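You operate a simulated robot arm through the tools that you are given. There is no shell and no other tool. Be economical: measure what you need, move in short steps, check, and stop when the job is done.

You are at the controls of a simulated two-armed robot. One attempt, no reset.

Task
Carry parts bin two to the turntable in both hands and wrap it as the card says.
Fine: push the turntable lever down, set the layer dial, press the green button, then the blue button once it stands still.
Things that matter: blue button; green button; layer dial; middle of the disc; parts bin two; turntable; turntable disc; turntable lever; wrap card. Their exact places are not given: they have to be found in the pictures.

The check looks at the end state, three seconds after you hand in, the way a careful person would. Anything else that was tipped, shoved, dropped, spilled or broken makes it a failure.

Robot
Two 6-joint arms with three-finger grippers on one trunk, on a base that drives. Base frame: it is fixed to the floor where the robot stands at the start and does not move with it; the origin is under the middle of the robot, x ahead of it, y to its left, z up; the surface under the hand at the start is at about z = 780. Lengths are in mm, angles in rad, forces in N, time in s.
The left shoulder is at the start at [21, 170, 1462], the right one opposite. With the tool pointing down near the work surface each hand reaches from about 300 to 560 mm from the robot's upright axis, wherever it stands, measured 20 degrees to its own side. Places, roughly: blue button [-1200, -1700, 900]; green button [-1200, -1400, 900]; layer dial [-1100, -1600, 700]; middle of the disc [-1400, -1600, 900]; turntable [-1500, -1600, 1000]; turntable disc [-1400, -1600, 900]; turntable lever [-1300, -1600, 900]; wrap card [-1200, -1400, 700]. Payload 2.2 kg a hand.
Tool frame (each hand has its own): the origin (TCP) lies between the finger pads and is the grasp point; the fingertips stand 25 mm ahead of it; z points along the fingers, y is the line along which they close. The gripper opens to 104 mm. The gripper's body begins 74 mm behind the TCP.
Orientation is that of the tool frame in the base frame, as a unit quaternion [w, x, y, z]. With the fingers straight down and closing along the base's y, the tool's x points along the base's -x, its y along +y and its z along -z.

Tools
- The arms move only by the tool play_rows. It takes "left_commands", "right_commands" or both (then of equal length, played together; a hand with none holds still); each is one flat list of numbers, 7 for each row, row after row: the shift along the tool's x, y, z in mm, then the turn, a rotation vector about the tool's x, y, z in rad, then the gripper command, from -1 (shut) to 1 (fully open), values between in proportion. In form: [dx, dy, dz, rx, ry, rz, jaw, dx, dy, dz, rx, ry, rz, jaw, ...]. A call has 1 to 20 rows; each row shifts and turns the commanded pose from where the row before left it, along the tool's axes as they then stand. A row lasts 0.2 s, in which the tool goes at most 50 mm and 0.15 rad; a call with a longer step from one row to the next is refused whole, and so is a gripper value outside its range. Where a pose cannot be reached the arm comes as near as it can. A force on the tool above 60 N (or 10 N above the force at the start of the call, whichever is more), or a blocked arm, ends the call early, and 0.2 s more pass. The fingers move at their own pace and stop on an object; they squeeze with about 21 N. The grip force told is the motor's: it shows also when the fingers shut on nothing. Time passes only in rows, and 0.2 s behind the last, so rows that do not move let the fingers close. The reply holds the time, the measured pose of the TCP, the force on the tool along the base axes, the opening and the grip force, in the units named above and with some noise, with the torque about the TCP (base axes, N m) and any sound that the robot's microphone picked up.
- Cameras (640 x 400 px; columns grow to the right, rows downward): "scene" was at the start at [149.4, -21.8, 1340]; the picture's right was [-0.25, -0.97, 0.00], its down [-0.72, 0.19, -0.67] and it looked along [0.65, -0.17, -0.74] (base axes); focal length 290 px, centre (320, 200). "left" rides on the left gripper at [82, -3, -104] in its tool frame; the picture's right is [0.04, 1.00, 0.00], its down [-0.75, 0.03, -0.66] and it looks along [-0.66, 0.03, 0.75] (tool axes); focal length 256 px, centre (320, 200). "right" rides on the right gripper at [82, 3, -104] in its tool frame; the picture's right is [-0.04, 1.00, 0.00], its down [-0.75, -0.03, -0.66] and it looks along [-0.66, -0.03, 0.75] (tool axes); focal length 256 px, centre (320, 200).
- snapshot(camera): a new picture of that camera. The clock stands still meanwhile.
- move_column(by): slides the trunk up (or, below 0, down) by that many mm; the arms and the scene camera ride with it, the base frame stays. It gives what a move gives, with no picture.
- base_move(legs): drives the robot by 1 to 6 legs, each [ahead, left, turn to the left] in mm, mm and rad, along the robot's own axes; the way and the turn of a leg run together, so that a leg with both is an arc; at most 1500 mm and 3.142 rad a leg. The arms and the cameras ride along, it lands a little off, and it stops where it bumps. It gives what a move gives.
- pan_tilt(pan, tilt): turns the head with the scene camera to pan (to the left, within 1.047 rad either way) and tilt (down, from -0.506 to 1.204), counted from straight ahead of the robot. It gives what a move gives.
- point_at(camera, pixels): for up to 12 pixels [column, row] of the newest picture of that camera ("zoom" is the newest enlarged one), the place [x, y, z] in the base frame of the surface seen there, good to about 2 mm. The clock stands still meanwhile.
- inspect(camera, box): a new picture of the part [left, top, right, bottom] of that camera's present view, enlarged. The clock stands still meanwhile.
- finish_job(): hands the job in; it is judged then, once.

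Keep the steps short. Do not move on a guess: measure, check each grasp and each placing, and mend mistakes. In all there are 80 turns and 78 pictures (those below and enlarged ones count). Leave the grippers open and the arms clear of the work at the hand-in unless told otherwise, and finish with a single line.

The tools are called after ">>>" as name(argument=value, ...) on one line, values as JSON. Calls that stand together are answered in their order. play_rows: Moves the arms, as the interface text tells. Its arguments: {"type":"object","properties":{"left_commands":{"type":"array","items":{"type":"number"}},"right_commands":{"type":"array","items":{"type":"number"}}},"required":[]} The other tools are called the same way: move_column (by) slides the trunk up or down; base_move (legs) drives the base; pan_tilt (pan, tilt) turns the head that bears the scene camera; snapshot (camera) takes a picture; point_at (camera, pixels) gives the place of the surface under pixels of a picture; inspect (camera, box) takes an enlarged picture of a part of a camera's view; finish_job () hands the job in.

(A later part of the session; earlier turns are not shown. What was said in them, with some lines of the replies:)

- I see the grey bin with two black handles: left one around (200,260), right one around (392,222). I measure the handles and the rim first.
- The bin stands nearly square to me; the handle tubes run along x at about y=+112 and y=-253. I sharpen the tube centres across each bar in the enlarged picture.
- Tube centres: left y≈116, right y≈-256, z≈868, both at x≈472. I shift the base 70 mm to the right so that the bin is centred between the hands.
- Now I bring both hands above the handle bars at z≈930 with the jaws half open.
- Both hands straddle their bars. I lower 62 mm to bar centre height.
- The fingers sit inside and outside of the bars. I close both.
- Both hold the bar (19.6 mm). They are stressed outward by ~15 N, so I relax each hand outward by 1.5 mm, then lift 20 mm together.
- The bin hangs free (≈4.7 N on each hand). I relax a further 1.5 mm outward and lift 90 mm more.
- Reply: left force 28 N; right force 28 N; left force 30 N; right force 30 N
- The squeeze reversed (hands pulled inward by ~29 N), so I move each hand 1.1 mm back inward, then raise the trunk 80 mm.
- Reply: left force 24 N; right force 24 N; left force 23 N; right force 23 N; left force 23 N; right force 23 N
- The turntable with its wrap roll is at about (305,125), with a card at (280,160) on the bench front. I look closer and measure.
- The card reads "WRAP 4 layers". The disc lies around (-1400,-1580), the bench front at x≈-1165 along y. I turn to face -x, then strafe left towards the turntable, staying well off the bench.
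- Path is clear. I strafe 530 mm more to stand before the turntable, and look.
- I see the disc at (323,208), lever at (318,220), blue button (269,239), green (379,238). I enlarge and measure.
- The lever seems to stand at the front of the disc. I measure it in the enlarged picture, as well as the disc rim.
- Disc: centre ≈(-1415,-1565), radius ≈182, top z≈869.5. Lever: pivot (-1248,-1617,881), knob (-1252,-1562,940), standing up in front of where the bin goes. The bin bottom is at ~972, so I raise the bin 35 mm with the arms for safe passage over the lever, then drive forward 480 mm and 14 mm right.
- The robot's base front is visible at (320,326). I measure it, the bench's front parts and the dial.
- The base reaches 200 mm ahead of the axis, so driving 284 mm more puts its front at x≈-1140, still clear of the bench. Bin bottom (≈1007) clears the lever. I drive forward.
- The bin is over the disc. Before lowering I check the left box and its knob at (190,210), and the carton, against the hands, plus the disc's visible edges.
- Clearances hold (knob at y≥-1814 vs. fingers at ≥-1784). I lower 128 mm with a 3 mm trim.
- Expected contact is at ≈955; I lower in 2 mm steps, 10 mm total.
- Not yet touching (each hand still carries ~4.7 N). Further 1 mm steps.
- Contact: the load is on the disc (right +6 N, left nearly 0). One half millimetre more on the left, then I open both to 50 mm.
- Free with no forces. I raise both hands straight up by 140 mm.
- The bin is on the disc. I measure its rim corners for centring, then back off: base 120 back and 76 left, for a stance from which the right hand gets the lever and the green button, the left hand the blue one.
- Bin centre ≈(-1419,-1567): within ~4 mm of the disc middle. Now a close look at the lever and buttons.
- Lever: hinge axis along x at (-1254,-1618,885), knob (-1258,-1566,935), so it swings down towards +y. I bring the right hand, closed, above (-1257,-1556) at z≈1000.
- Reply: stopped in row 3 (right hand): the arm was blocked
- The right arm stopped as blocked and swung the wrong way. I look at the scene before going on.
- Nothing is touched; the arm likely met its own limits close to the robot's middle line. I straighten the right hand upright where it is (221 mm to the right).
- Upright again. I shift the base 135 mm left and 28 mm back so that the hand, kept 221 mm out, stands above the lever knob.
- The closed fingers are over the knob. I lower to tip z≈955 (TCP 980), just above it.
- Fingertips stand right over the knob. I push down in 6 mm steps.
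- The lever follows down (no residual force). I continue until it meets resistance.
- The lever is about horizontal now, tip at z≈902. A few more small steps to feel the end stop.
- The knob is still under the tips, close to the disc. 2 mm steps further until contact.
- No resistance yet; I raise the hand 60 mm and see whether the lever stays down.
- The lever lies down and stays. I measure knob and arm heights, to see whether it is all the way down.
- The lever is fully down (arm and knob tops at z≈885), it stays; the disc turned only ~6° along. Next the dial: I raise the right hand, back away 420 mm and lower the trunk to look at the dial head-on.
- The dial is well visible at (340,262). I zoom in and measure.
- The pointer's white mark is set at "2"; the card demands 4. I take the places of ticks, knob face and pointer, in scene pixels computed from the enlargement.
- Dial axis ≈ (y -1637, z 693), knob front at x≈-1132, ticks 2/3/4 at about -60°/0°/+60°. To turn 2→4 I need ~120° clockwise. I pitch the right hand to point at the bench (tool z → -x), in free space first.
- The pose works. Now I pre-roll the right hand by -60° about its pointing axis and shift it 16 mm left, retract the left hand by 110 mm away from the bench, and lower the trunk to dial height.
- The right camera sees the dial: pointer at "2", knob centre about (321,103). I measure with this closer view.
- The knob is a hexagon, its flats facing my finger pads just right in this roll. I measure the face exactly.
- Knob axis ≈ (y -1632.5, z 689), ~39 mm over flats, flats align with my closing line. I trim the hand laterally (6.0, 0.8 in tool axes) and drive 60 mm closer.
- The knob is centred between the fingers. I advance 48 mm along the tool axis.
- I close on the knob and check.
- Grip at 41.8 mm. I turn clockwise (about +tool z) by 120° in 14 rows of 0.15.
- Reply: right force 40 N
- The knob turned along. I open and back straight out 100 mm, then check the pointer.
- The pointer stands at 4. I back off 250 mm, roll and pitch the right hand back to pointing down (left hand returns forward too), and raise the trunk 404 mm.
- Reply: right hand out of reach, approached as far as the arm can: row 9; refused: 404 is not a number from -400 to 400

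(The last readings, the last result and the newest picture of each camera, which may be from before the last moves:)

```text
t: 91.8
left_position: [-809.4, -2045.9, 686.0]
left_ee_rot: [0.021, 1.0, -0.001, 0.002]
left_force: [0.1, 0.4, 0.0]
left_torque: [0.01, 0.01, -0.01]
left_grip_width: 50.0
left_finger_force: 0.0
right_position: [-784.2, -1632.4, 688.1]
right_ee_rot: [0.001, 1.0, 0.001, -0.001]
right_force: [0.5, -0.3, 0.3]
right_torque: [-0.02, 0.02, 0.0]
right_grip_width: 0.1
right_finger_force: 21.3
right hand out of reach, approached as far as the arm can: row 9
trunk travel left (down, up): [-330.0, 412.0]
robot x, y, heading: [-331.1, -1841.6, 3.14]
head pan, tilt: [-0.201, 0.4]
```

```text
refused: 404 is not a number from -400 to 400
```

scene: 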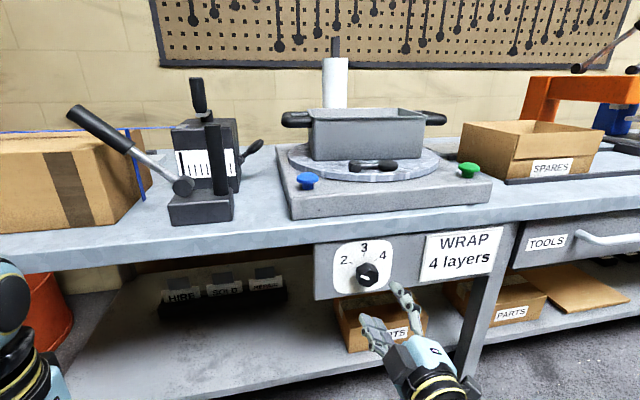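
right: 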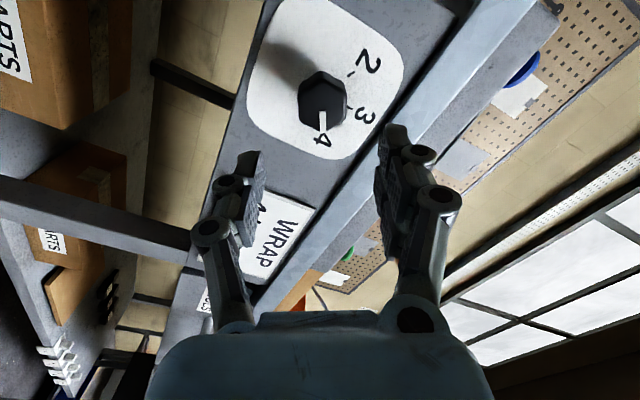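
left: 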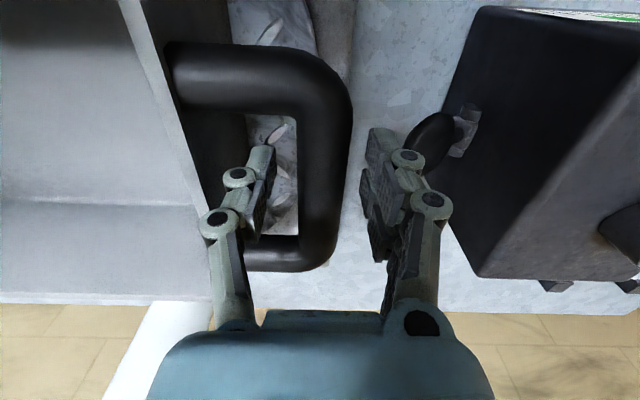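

The column step is limited to 400; I raise 400, then drive over: 234 right, then 431 ahead, to bring the closed right hand above the green button (-1215,-1398).

>>> move_column(by=400)

>>> base_move(legs=[[0, -234, 0], [431, 0, 0]])

>>> pan_tilt(pan=0, tilt=0.85)

>>> snapshot(camera="scene")

>>> snapshot(camera="right")

```text
t: 95.6
left_position: [-810.0, -2047.1, 1085.9]
left_ee_rot: [0.021, 1.0, -0.002, 0.003]
left_force: [-0.1, -0.8, -1.5]
left_torque: [0.0, -0.02, 0.04]
left_grip_width: 50.0
left_finger_force: 0.1
right_position: [-784.1, -1633.1, 1088.0]
right_ee_rot: [0.0, 1.0, 0.001, -0.001]
right_force: [-0.5, 0.2, -0.3]
right_torque: [-0.05, 0.0, 0.02]
right_grip_width: 0.0
right_finger_force: 20.7
trunk travel left (down, up): [-730.0, 12.0]
robot x, y, heading: [-329.4, -1838.1, 3.134]
head pan, tilt: [-0.201, 0.4]
```

```text
t: 99.6
left_position: [-1237.3, -1815.8, 1086.4]
left_ee_rot: [0.021, 1.0, 0.0, 0.003]
left_force: [-0.5, -0.8, 0.1]
left_torque: [-0.04, -0.02, -0.01]
left_grip_width: 49.5
left_finger_force: 0.1
right_position: [-1215.5, -1401.5, 1088.2]
right_ee_rot: [0.0, 1.0, 0.003, 0.001]
right_force: [-0.5, 0.4, -0.8]
right_torque: [-0.01, 0.01, 0.03]
right_grip_width: 0.0
right_finger_force: 21.5
trunk travel left (down, up): [-730.0, 12.0]
robot x, y, heading: [-764.8, -1605.4, -3.142]
head pan, tilt: [-0.201, 0.4]
```

```text
t: 100.5
left_position: [-1237.8, -1815.8, 1086.9]
left_ee_rot: [0.022, 1.0, 0.0, 0.002]
left_force: [-0.5, 0.4, 0.1]
left_torque: [-0.04, 0.0, -0.02]
left_grip_width: 50.0
left_finger_force: 0.0
right_position: [-1214.4, -1401.3, 1087.6]
right_ee_rot: [0.0, 1.0, 0.003, -0.001]
right_force: [0.1, 0.5, 0.7]
right_torque: [0.02, 0.0, -0.02]
right_grip_width: 0.0
right_finger_force: 21.0
trunk travel left (down, up): [-730.0, 12.0]
robot x, y, heading: [-765.5, -1604.7, -3.138]
head pan, tilt: [0.0, 0.85]
```

```text
28 pictures are left
```

scene: 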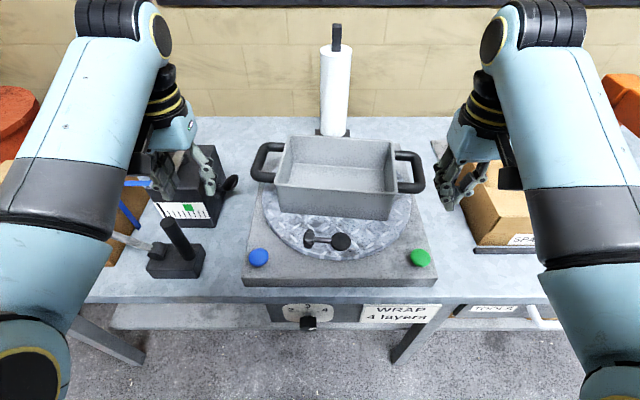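

```text
27 pictures are left
```

right: 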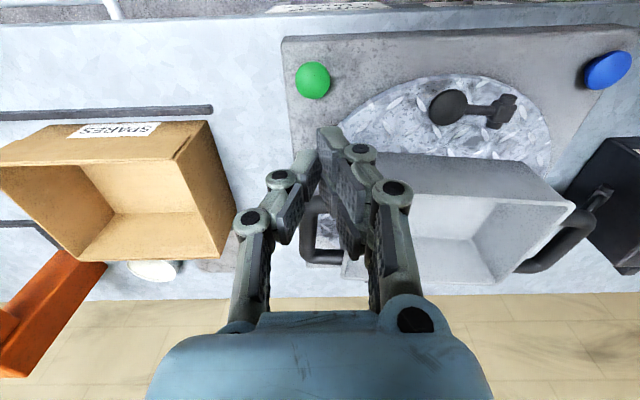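

The bin sits on the disc, hands are clear. I measure the green and blue button tops.

>>> point_at(camera="right", pixels=[[312, 80], [312, 66], [312, 92], [299, 80], [326, 80]])

>>> point_at(camera="scene", pixels=[[419, 256], [409, 256], [430, 256], [258, 256], [248, 256], [269, 256], [258, 250], [258, 262]])

```text
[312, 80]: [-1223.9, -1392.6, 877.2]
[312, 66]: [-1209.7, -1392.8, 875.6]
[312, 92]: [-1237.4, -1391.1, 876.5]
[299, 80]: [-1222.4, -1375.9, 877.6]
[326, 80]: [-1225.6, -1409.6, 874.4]
```

```text
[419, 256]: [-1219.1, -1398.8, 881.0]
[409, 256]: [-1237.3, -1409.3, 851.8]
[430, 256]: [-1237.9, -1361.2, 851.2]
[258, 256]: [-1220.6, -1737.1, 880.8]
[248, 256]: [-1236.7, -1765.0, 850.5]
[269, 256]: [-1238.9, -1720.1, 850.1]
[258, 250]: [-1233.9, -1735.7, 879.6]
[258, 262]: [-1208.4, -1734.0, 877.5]
```

Green centre ≈ (-1222,-1396), top 880; blue ≈ (-1221,-1736), top 881. I trim and lower the right hand to 15 mm above green.

>>> play_rows(right_commands=[-3, -2.5, 30, 0, 0, 0, -1, -3.5, -2.5, 35, 0, 0, 0, -1, 0, 0, 35, 0, 0, 0, -1, 0, 0, 35, 0, 0, 0, -1, 0, 0, 25, 0, 0, 0, -1, 0, 0, 8, 0, 0, 0, -1, 0, 0, 0, 0, 0, 0, -1])

>>> inspect(camera="scene", box=[340, 180, 500, 280])

```text
t: 102.1
left_position: [-1237.6, -1815.2, 1087.8]
left_ee_rot: [0.022, 1.0, 0.0, 0.002]
left_force: [0.5, 0.8, 0.3]
left_torque: [0.01, 0.0, 0.0]
left_grip_width: 49.9
left_finger_force: 0.1
right_position: [-1221.3, -1396.2, 920.8]
right_ee_rot: [0.0, 1.0, 0.003, 0.0]
right_force: [0.5, 0.9, -0.9]
right_torque: [-0.01, 0.02, 0.04]
right_grip_width: 0.0
right_finger_force: 21.3
trunk travel left (down, up): [-730.0, 12.0]
robot x, y, heading: [-759.0, -1605.5, -3.143]
head pan, tilt: [0.0, 0.85]
```

```text
4.00 times, centred on (420, 230) of scene
```

zoom: 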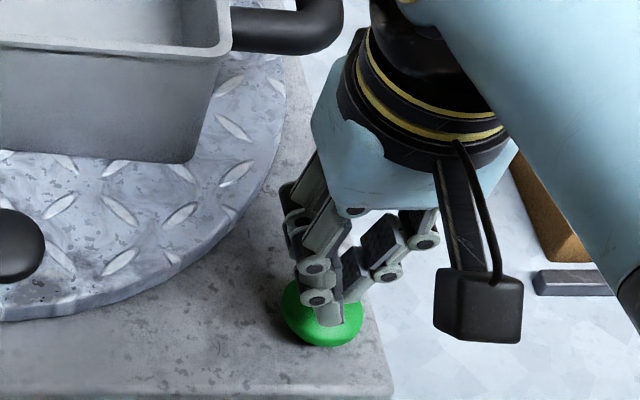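

The tips are above the green cap. I press down in 3 mm steps and then lift off.

>>> play_rows(right_commands=[0, 0, 4, 0, 0, 0, -1, 0, 0, 4, 0, 0, 0, -1, 0, 0, 4, 0, 0, 0, -1, 0, 0, 3, 0, 0, 0, -1, 0, 0, 3, 0, 0, 0, -1, 0, 0, 3, 0, 0, 0, -1])

```text
t: 103.5
left_position: [-1236.9, -1815.3, 1086.7]
left_ee_rot: [0.021, 1.0, 0.0, 0.001]
left_force: [0.1, -0.5, -0.6]
left_torque: [-0.02, -0.01, 0.0]
left_grip_width: 49.9
left_finger_force: 0.1
right_position: [-1221.6, -1396.5, 899.4]
right_ee_rot: [0.0, 1.0, 0.002, -0.001]
right_force: [0.5, -0.9, 2.0]
right_torque: [0.0, -0.01, 0.0]
right_grip_width: 5.9
right_finger_force: 28.4
trunk travel left (down, up): [-730.0, 12.0]
robot x, y, heading: [-762.5, -1610.4, -3.141]
head pan, tilt: [0.0, 0.85]
```

Light contact (2 N), tip ≈874. I press further.

>>> play_rows(right_commands=[0, 0, 2, 0, 0, 0, -1, 0, 0, 2, 0, 0, 0, -1, 0, 0, 2, 0, 0, 0, -1])

>>> snapshot(camera="scene")

```text
t: 104.3
left_position: [-1237.1, -1817.0, 1087.5]
left_ee_rot: [0.021, 1.0, 0.0, 0.002]
left_force: [-0.6, -0.8, 0.2]
left_torque: [0.02, 0.01, 0.01]
left_grip_width: 49.9
left_finger_force: 0.2
right_position: [-1220.1, -1396.3, 894.9]
right_ee_rot: [0.0, 1.0, 0.002, -0.002]
right_force: [1.9, -0.7, 11.6]
right_torque: [-0.04, -0.04, 0.04]
right_grip_width: 6.2
right_finger_force: 28.6
trunk travel left (down, up): [-730.0, 12.0]
robot x, y, heading: [-760.9, -1604.6, -3.143]
head pan, tilt: [0.0, 0.85]
heard: click
```

```text
25 pictures are left
```

scene: 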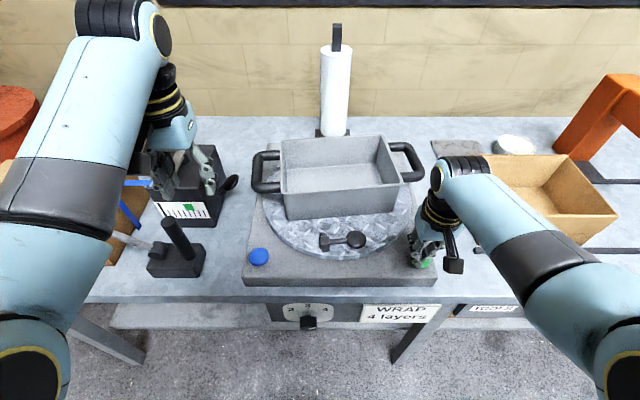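

A click, and the disc has begun to turn. I lift the right hand clear and wait.

>>> play_rows(right_commands=[0, 0, -15, 0, 0, 0, -1, 0, 0, -30, 0, 0, 0, -1, 0, 0, -40, 0, 0, 0, -1, 0, 0, -40, 0, 0, 0, -1, 0, 0, -40, 0, 0, 0, -1, 0, 0, -25, 0, 0, 0, -1, 0, 0, 0, 0, 0, 0, -1, 0, 0, 0, 0, 0, 0, -1, 0, 0, 0, 0, 0, 0, -1, 0, 0, 0, 0, 0, 0, -1])

>>> snapshot(camera="scene")

```text
t: 106.5
left_position: [-1237.7, -1816.2, 1086.3]
left_ee_rot: [0.021, 1.0, 0.0, 0.002]
left_force: [0.5, -0.3, 1.2]
left_torque: [-0.01, 0.0, -0.03]
left_grip_width: 50.0
left_finger_force: 0.1
right_position: [-1220.5, -1395.5, 1083.4]
right_ee_rot: [0.0, 1.0, 0.003, 0.0]
right_force: [-0.8, -0.3, 0.2]
right_torque: [0.03, -0.01, -0.02]
right_grip_width: 0.0
right_finger_force: 28.3
trunk travel left (down, up): [-730.0, 12.0]
robot x, y, heading: [-763.7, -1605.9, -3.142]
head pan, tilt: [0.0, 0.85]
```

```text
24 pictures are left
```

scene: 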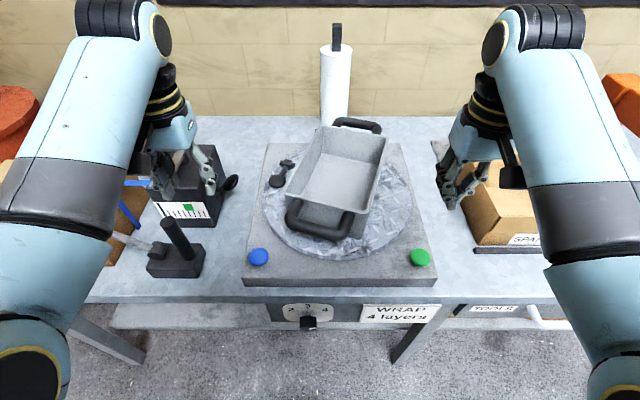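

It is turning. Meanwhile, well above it, I shift the base 80 mm right and 16 mm back to put the left hand above the blue button, and close the left jaw.

>>> base_move(legs=[[-16, -80, 0]])

>>> play_rows(left_commands=[0, 0, 0, 0, 0, 0, -1, 0, 0, 0, 0, 0, 0, -1, 0, 0, 0, 0, 0, 0, -1, 0, 0, 0, 0, 0, 0, -1, 0, 0, 0, 0, 0, 0, -1, 0, 0, 0, 0, 0, 0, -1, 0, 0, 0, 0, 0, 0, -1, 0, 0, 0, 0, 0, 0, -1, 0, 0, 0, 0, 0, 0, -1, 0, 0, 0, 0, 0, 0, -1, 0, 0, 0, 0, 0, 0, -1, 0, 0, 0, 0, 0, 0, -1, 0, 0, 0, 0, 0, 0, -1, 0, 0, 0, 0, 0, 0, -1, 0, 0, 0, 0, 0, 0, -1, 0, 0, 0, 0, 0, 0, -1, 0, 0, 0, 0, 0, 0, -1, 0, 0, 0, 0, 0, 0, -1, 0, 0, 0, 0, 0, 0, -1, 0, 0, 0, 0, 0, 0, -1])

>>> snapshot(camera="scene")

```text
t: 107.5
left_position: [-1221.7, -1733.9, 1087.4]
left_ee_rot: [0.021, 1.0, -0.001, 0.002]
left_force: [-0.7, 1.0, 0.1]
left_torque: [-0.07, -0.02, 0.01]
left_grip_width: 50.0
left_finger_force: 0.1
right_position: [-1204.2, -1313.4, 1084.0]
right_ee_rot: [0.0, 1.0, 0.003, -0.001]
right_force: [0.4, 0.2, 0.6]
right_torque: [-0.03, 0.0, 0.02]
right_grip_width: 0.1
right_finger_force: 28.6
trunk travel left (down, up): [-730.0, 12.0]
robot x, y, heading: [-747.9, -1527.4, -3.138]
head pan, tilt: [0.0, 0.85]
```

```text
t: 111.7
left_position: [-1222.2, -1735.2, 1086.2]
left_ee_rot: [0.021, 1.0, 0.001, 0.002]
left_force: [-0.5, -0.8, -0.6]
left_torque: [0.04, 0.0, 0.0]
left_grip_width: 0.2
left_finger_force: 20.7
right_position: [-1202.9, -1314.9, 1084.3]
right_ee_rot: [-0.001, 1.0, 0.003, -0.001]
right_force: [-0.3, -0.2, -0.6]
right_torque: [0.0, 0.0, -0.03]
right_grip_width: 0.1
right_finger_force: 28.1
trunk travel left (down, up): [-730.0, 12.0]
robot x, y, heading: [-745.7, -1525.6, -3.137]
head pan, tilt: [0.0, 0.85]
```

```text
23 pictures are left
```

scene: 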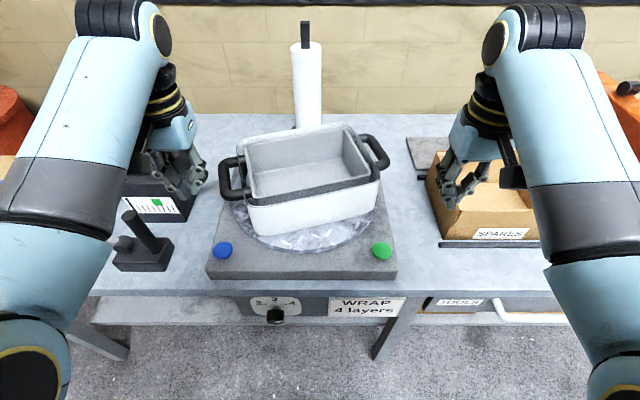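

The film goes on. I wait some more seconds and look twice.

>>> play_rows(left_commands=[0, 0, 0, 0, 0, 0, -1, 0, 0, 0, 0, 0, 0, -1, 0, 0, 0, 0, 0, 0, -1, 0, 0, 0, 0, 0, 0, -1, 0, 0, 0, 0, 0, 0, -1, 0, 0, 0, 0, 0, 0, -1, 0, 0, 0, 0, 0, 0, -1, 0, 0, 0, 0, 0, 0, -1, 0, 0, 0, 0, 0, 0, -1, 0, 0, 0, 0, 0, 0, -1, 0, 0, 0, 0, 0, 0, -1, 0, 0, 0, 0, 0, 0, -1, 0, 0, 0, 0, 0, 0, -1, 0, 0, 0, 0, 0, 0, -1, 0, 0, 0, 0, 0, 0, -1, 0, 0, 0, 0, 0, 0, -1, 0, 0, 0, 0, 0, 0, -1, 0, 0, 0, 0, 0, 0, -1, 0, 0, 0, 0, 0, 0, -1, 0, 0, 0, 0, 0, 0, -1])

>>> play_rows(left_commands=[0, 0, 0, 0, 0, 0, -1, 0, 0, 0, 0, 0, 0, -1, 0, 0, 0, 0, 0, 0, -1, 0, 0, 0, 0, 0, 0, -1, 0, 0, 0, 0, 0, 0, -1, 0, 0, 0, 0, 0, 0, -1, 0, 0, 0, 0, 0, 0, -1, 0, 0, 0, 0, 0, 0, -1, 0, 0, 0, 0, 0, 0, -1, 0, 0, 0, 0, 0, 0, -1, 0, 0, 0, 0, 0, 0, -1, 0, 0, 0, 0, 0, 0, -1, 0, 0, 0, 0, 0, 0, -1, 0, 0, 0, 0, 0, 0, -1, 0, 0, 0, 0, 0, 0, -1, 0, 0, 0, 0, 0, 0, -1, 0, 0, 0, 0, 0, 0, -1, 0, 0, 0, 0, 0, 0, -1, 0, 0, 0, 0, 0, 0, -1, 0, 0, 0, 0, 0, 0, -1])

>>> snapshot(camera="scene")

>>> play_rows(left_commands=[0, 0, 0, 0, 0, 0, -1, 0, 0, 0, 0, 0, 0, -1, 0, 0, 0, 0, 0, 0, -1, 0, 0, 0, 0, 0, 0, -1])

>>> snapshot(camera="scene")

```text
t: 115.9
left_position: [-1222.1, -1734.8, 1086.9]
left_ee_rot: [0.021, 1.0, 0.0, 0.002]
left_force: [-0.4, -0.3, 0.3]
left_torque: [0.03, 0.01, 0.05]
left_grip_width: 0.0
left_finger_force: 21.3
right_position: [-1205.0, -1315.9, 1083.9]
right_ee_rot: [0.0, 1.0, 0.003, 0.0]
right_force: [-0.1, -0.5, -0.5]
right_torque: [-0.01, 0.01, 0.01]
right_grip_width: 0.2
right_finger_force: 28.6
trunk travel left (down, up): [-730.0, 12.0]
robot x, y, heading: [-748.9, -1524.1, -3.142]
head pan, tilt: [0.0, 0.85]
```

```text
t: 120.1
left_position: [-1221.6, -1736.0, 1086.1]
left_ee_rot: [0.02, 1.0, 0.0, 0.001]
left_force: [-0.1, -0.2, -0.1]
left_torque: [-0.02, -0.01, 0.01]
left_grip_width: 0.0
left_finger_force: 21.0
right_position: [-1204.4, -1314.8, 1084.2]
right_ee_rot: [0.0, 1.0, 0.003, 0.001]
right_force: [1.2, -0.4, -0.2]
right_torque: [0.0, 0.02, -0.02]
right_grip_width: 0.1
right_finger_force: 28.4
trunk travel left (down, up): [-730.0, 12.0]
robot x, y, heading: [-745.4, -1524.2, -3.141]
head pan, tilt: [0.0, 0.85]
```

```text
22 pictures are left
```

scene: 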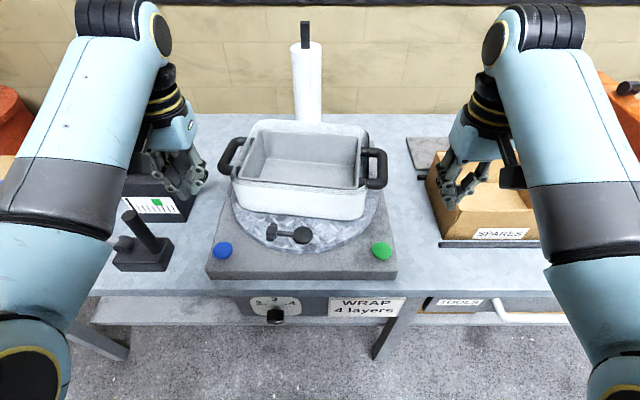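

```text
t: 121.1
left_position: [-1221.4, -1735.4, 1085.8]
left_ee_rot: [0.021, 1.0, 0.0, 0.001]
left_force: [0.2, 0.3, -0.4]
left_torque: [-0.01, 0.0, 0.0]
left_grip_width: 0.3
left_finger_force: 20.5
right_position: [-1204.9, -1315.2, 1084.3]
right_ee_rot: [0.0, 1.0, 0.003, 0.0]
right_force: [-0.3, -0.1, 0.2]
right_torque: [0.02, -0.03, 0.02]
right_grip_width: 0.3
right_finger_force: 28.3
trunk travel left (down, up): [-730.0, 12.0]
robot x, y, heading: [-744.3, -1522.6, -3.145]
head pan, tilt: [0.0, 0.85]
```

```text
21 pictures are left
```

scene: 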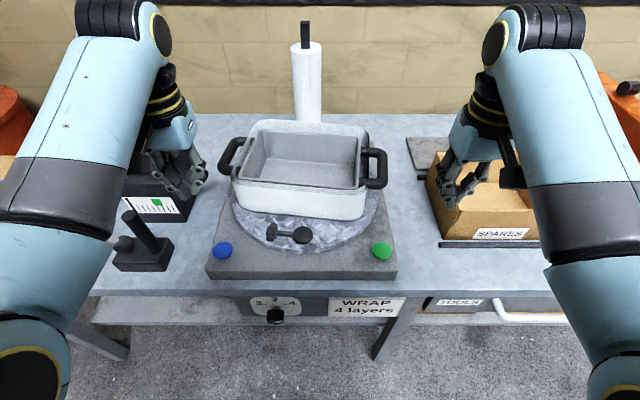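

The disc stands still (two pictures 1 s apart are equal) and the film is on. I straighten the left hand's 2° tilt and lower it to 15 mm above the blue button.

>>> play_rows(left_commands=[0, 0, 0, 0.042, -0.004, 0, -1, 0, 0, 30, 0, 0, 0, -1, 0, 0, 35, 0, 0, 0, -1, 0, 0, 35, 0, 0, 0, -1, 0, 0, 35, 0, 0, 0, -1, 0, 0, 22, 0, 0, 0, -1, 0, 0, 8, 0, 0, 0, -1, 0, 0, 0, 0, 0, 0, -1])

>>> inspect(camera="scene", box=[140, 170, 300, 270])

```text
t: 122.9
left_position: [-1222.5, -1734.3, 922.4]
left_ee_rot: [0.0, 1.0, 0.0, 0.0]
left_force: [0.4, -0.7, -0.5]
left_torque: [0.01, 0.02, -0.01]
left_grip_width: 0.1
left_finger_force: 20.6
right_position: [-1204.6, -1315.5, 1082.8]
right_ee_rot: [0.0, 1.0, 0.002, -0.001]
right_force: [0.0, 0.9, -0.3]
right_torque: [0.01, -0.01, 0.03]
right_grip_width: 0.1
right_finger_force: 28.5
trunk travel left (down, up): [-730.0, 12.0]
robot x, y, heading: [-748.1, -1528.0, -3.142]
head pan, tilt: [0.0, 0.85]
```

```text
4.00 times, centred on (220, 220) of scene
```

zoom: 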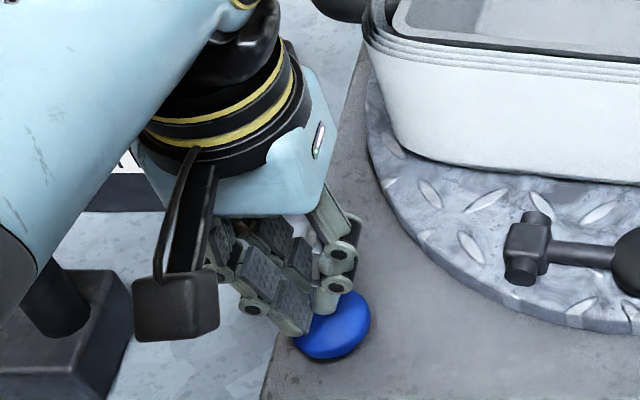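

Four film layers are visible; tips are above the blue cap. I press down.

>>> play_rows(left_commands=[0, 0, 5, 0, 0, 0, -1, 0, 0, 5, 0, 0, 0, -1, 0, 0, 5, 0, 0, 0, -1, 0, 0, 4, 0, 0, 0, -1, 0, 0, 3, 0, 0, 0, -1, 0, 0, 2, 0, 0, 0, -1, 0, 0, 2, 0, 0, 0, -1, 0, 0, 2, 0, 0, 0, -1])

```text
t: 124.7
left_position: [-1221.5, -1734.3, 893.5]
left_ee_rot: [0.0, 1.0, 0.0, -0.002]
left_force: [2.8, -1.1, 12.8]
left_torque: [-0.02, -0.04, 0.01]
left_grip_width: 6.1
left_finger_force: 28.5
right_position: [-1202.4, -1315.6, 1084.3]
right_ee_rot: [0.0, 1.0, 0.003, -0.001]
right_force: [0.7, 0.0, 0.7]
right_torque: [0.0, 0.0, -0.01]
right_grip_width: 0.0
right_finger_force: 27.8
trunk travel left (down, up): [-730.0, 12.0]
robot x, y, heading: [-747.7, -1525.2, -3.139]
head pan, tilt: [0.0, 0.85]
heard: click
```

Click heard at 12.8 N. I raise the left hand, open both grippers, and look.

>>> play_rows(left_commands=[0, 0, -15, 0, 0, 0, -1, 0, 0, -35, 0, 0, 0, -1, 0, 0, -40, 0, 0, 0, -1, 0, 0, -40, 0, 0, 0, -1, 0, 0, -40, 0, 0, 0, -1, 0, 0, -20, 0, 0, 0, 0, 0, 0, 0, 0, 0, 0, 1, 0, 0, 0, 0, 0, 0, 1, 0, 0, 0, 0, 0, 0, 1, 0, 0, 0, 0, 0, 0, 1], right_commands=[0, 0, 0, 0, 0, 0, -1, 0, 0, 0, 0, 0, 0, -1, 0, 0, 0, 0, 0, 0, -1, 0, 0, 0, 0, 0, 0, -1, 0, 0, 0, 0, 0, 0, -1, 0, 0, 0, 0, 0, 0, 0, 0, 0, 0, 0, 0, 0, 1, 0, 0, 0, 0, 0, 0, 1, 0, 0, 0, 0, 0, 0, 1, 0, 0, 0, 0, 0, 0, 1])

>>> snapshot(camera="scene")

```text
t: 126.9
left_position: [-1222.9, -1734.8, 1083.3]
left_ee_rot: [0.001, 1.0, 0.0, 0.001]
left_force: [-0.3, 0.0, -0.7]
left_torque: [0.0, 0.04, 0.02]
left_grip_width: 104.0
left_finger_force: 0.2
right_position: [-1204.3, -1314.3, 1082.4]
right_ee_rot: [0.0, 1.0, 0.003, 0.001]
right_force: [-0.1, 0.2, -0.1]
right_torque: [-0.03, 0.01, -0.02]
right_grip_width: 103.9
right_finger_force: 0.1
trunk travel left (down, up): [-730.0, 12.0]
robot x, y, heading: [-744.2, -1530.6, -3.139]
head pan, tilt: [0.0, 0.85]
```

```text
19 pictures are left
```

scene: 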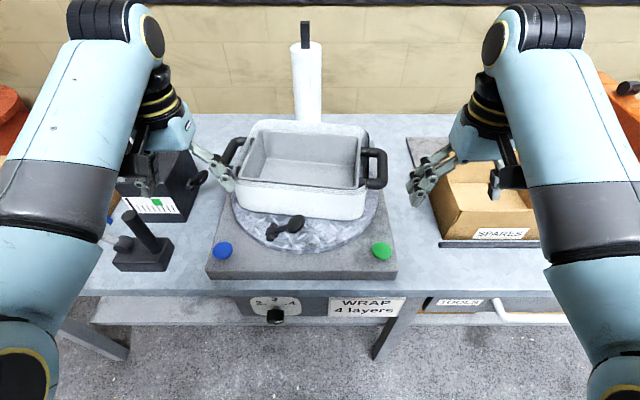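

The lever looks raised now — presumably released by the blue button. I back off and check close-up.

>>> base_move(legs=[[-300, 0, 0]])

>>> inspect(camera="scene", box=[210, 60, 410, 210])

>>> snapshot(camera="scene")

```text
t: 129.0
left_position: [-923.2, -1734.4, 1083.6]
left_ee_rot: [0.0, 1.0, -0.001, 0.0]
left_force: [0.8, 0.7, -0.2]
left_torque: [-0.02, 0.0, 0.0]
left_grip_width: 104.1
left_finger_force: 0.0
right_position: [-903.7, -1314.8, 1083.2]
right_ee_rot: [0.0, 1.0, 0.002, -0.001]
right_force: [-0.7, -0.1, -0.2]
right_torque: [0.02, 0.03, -0.05]
right_grip_width: 103.7
right_finger_force: 0.0
trunk travel left (down, up): [-730.0, 12.0]
robot x, y, heading: [-447.2, -1524.3, 3.137]
head pan, tilt: [0.0, 0.85]
```

```text
2.67 times, centred on (310, 135) of scene
```

zoom: 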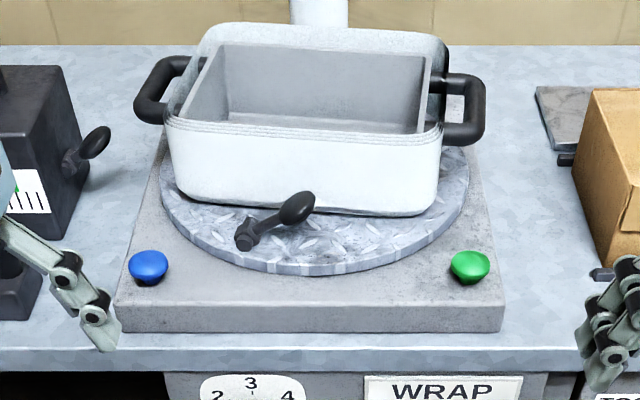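

```text
17 pictures are left
```

scene: 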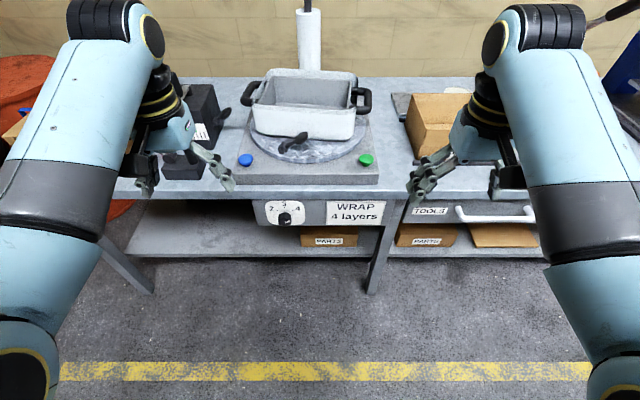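

The bin is wrapped, the film cut, and the lever sprang back by itself with the blue button's release. One last check of the dial.

>>> inspect(camera="scene", box=[245, 180, 385, 240])

```text
4.57 times, centred on (315, 210) of scene
```

zoom: 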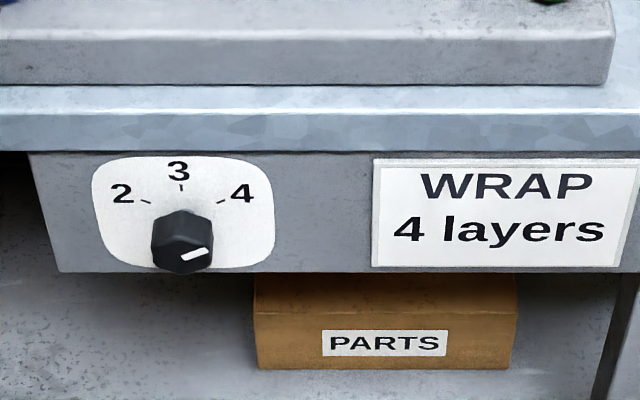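

The dial is at 4, the bin is wrapped on the disc, the grippers are open and the arms are clear, so I hand in.

>>> finish_job()

```text
The job is handed in.
```

The bin stands wrapped in 4 layers on the turntable and the job is handed in; the lever, which I had pushed down, was up again after I pressed the blue button.
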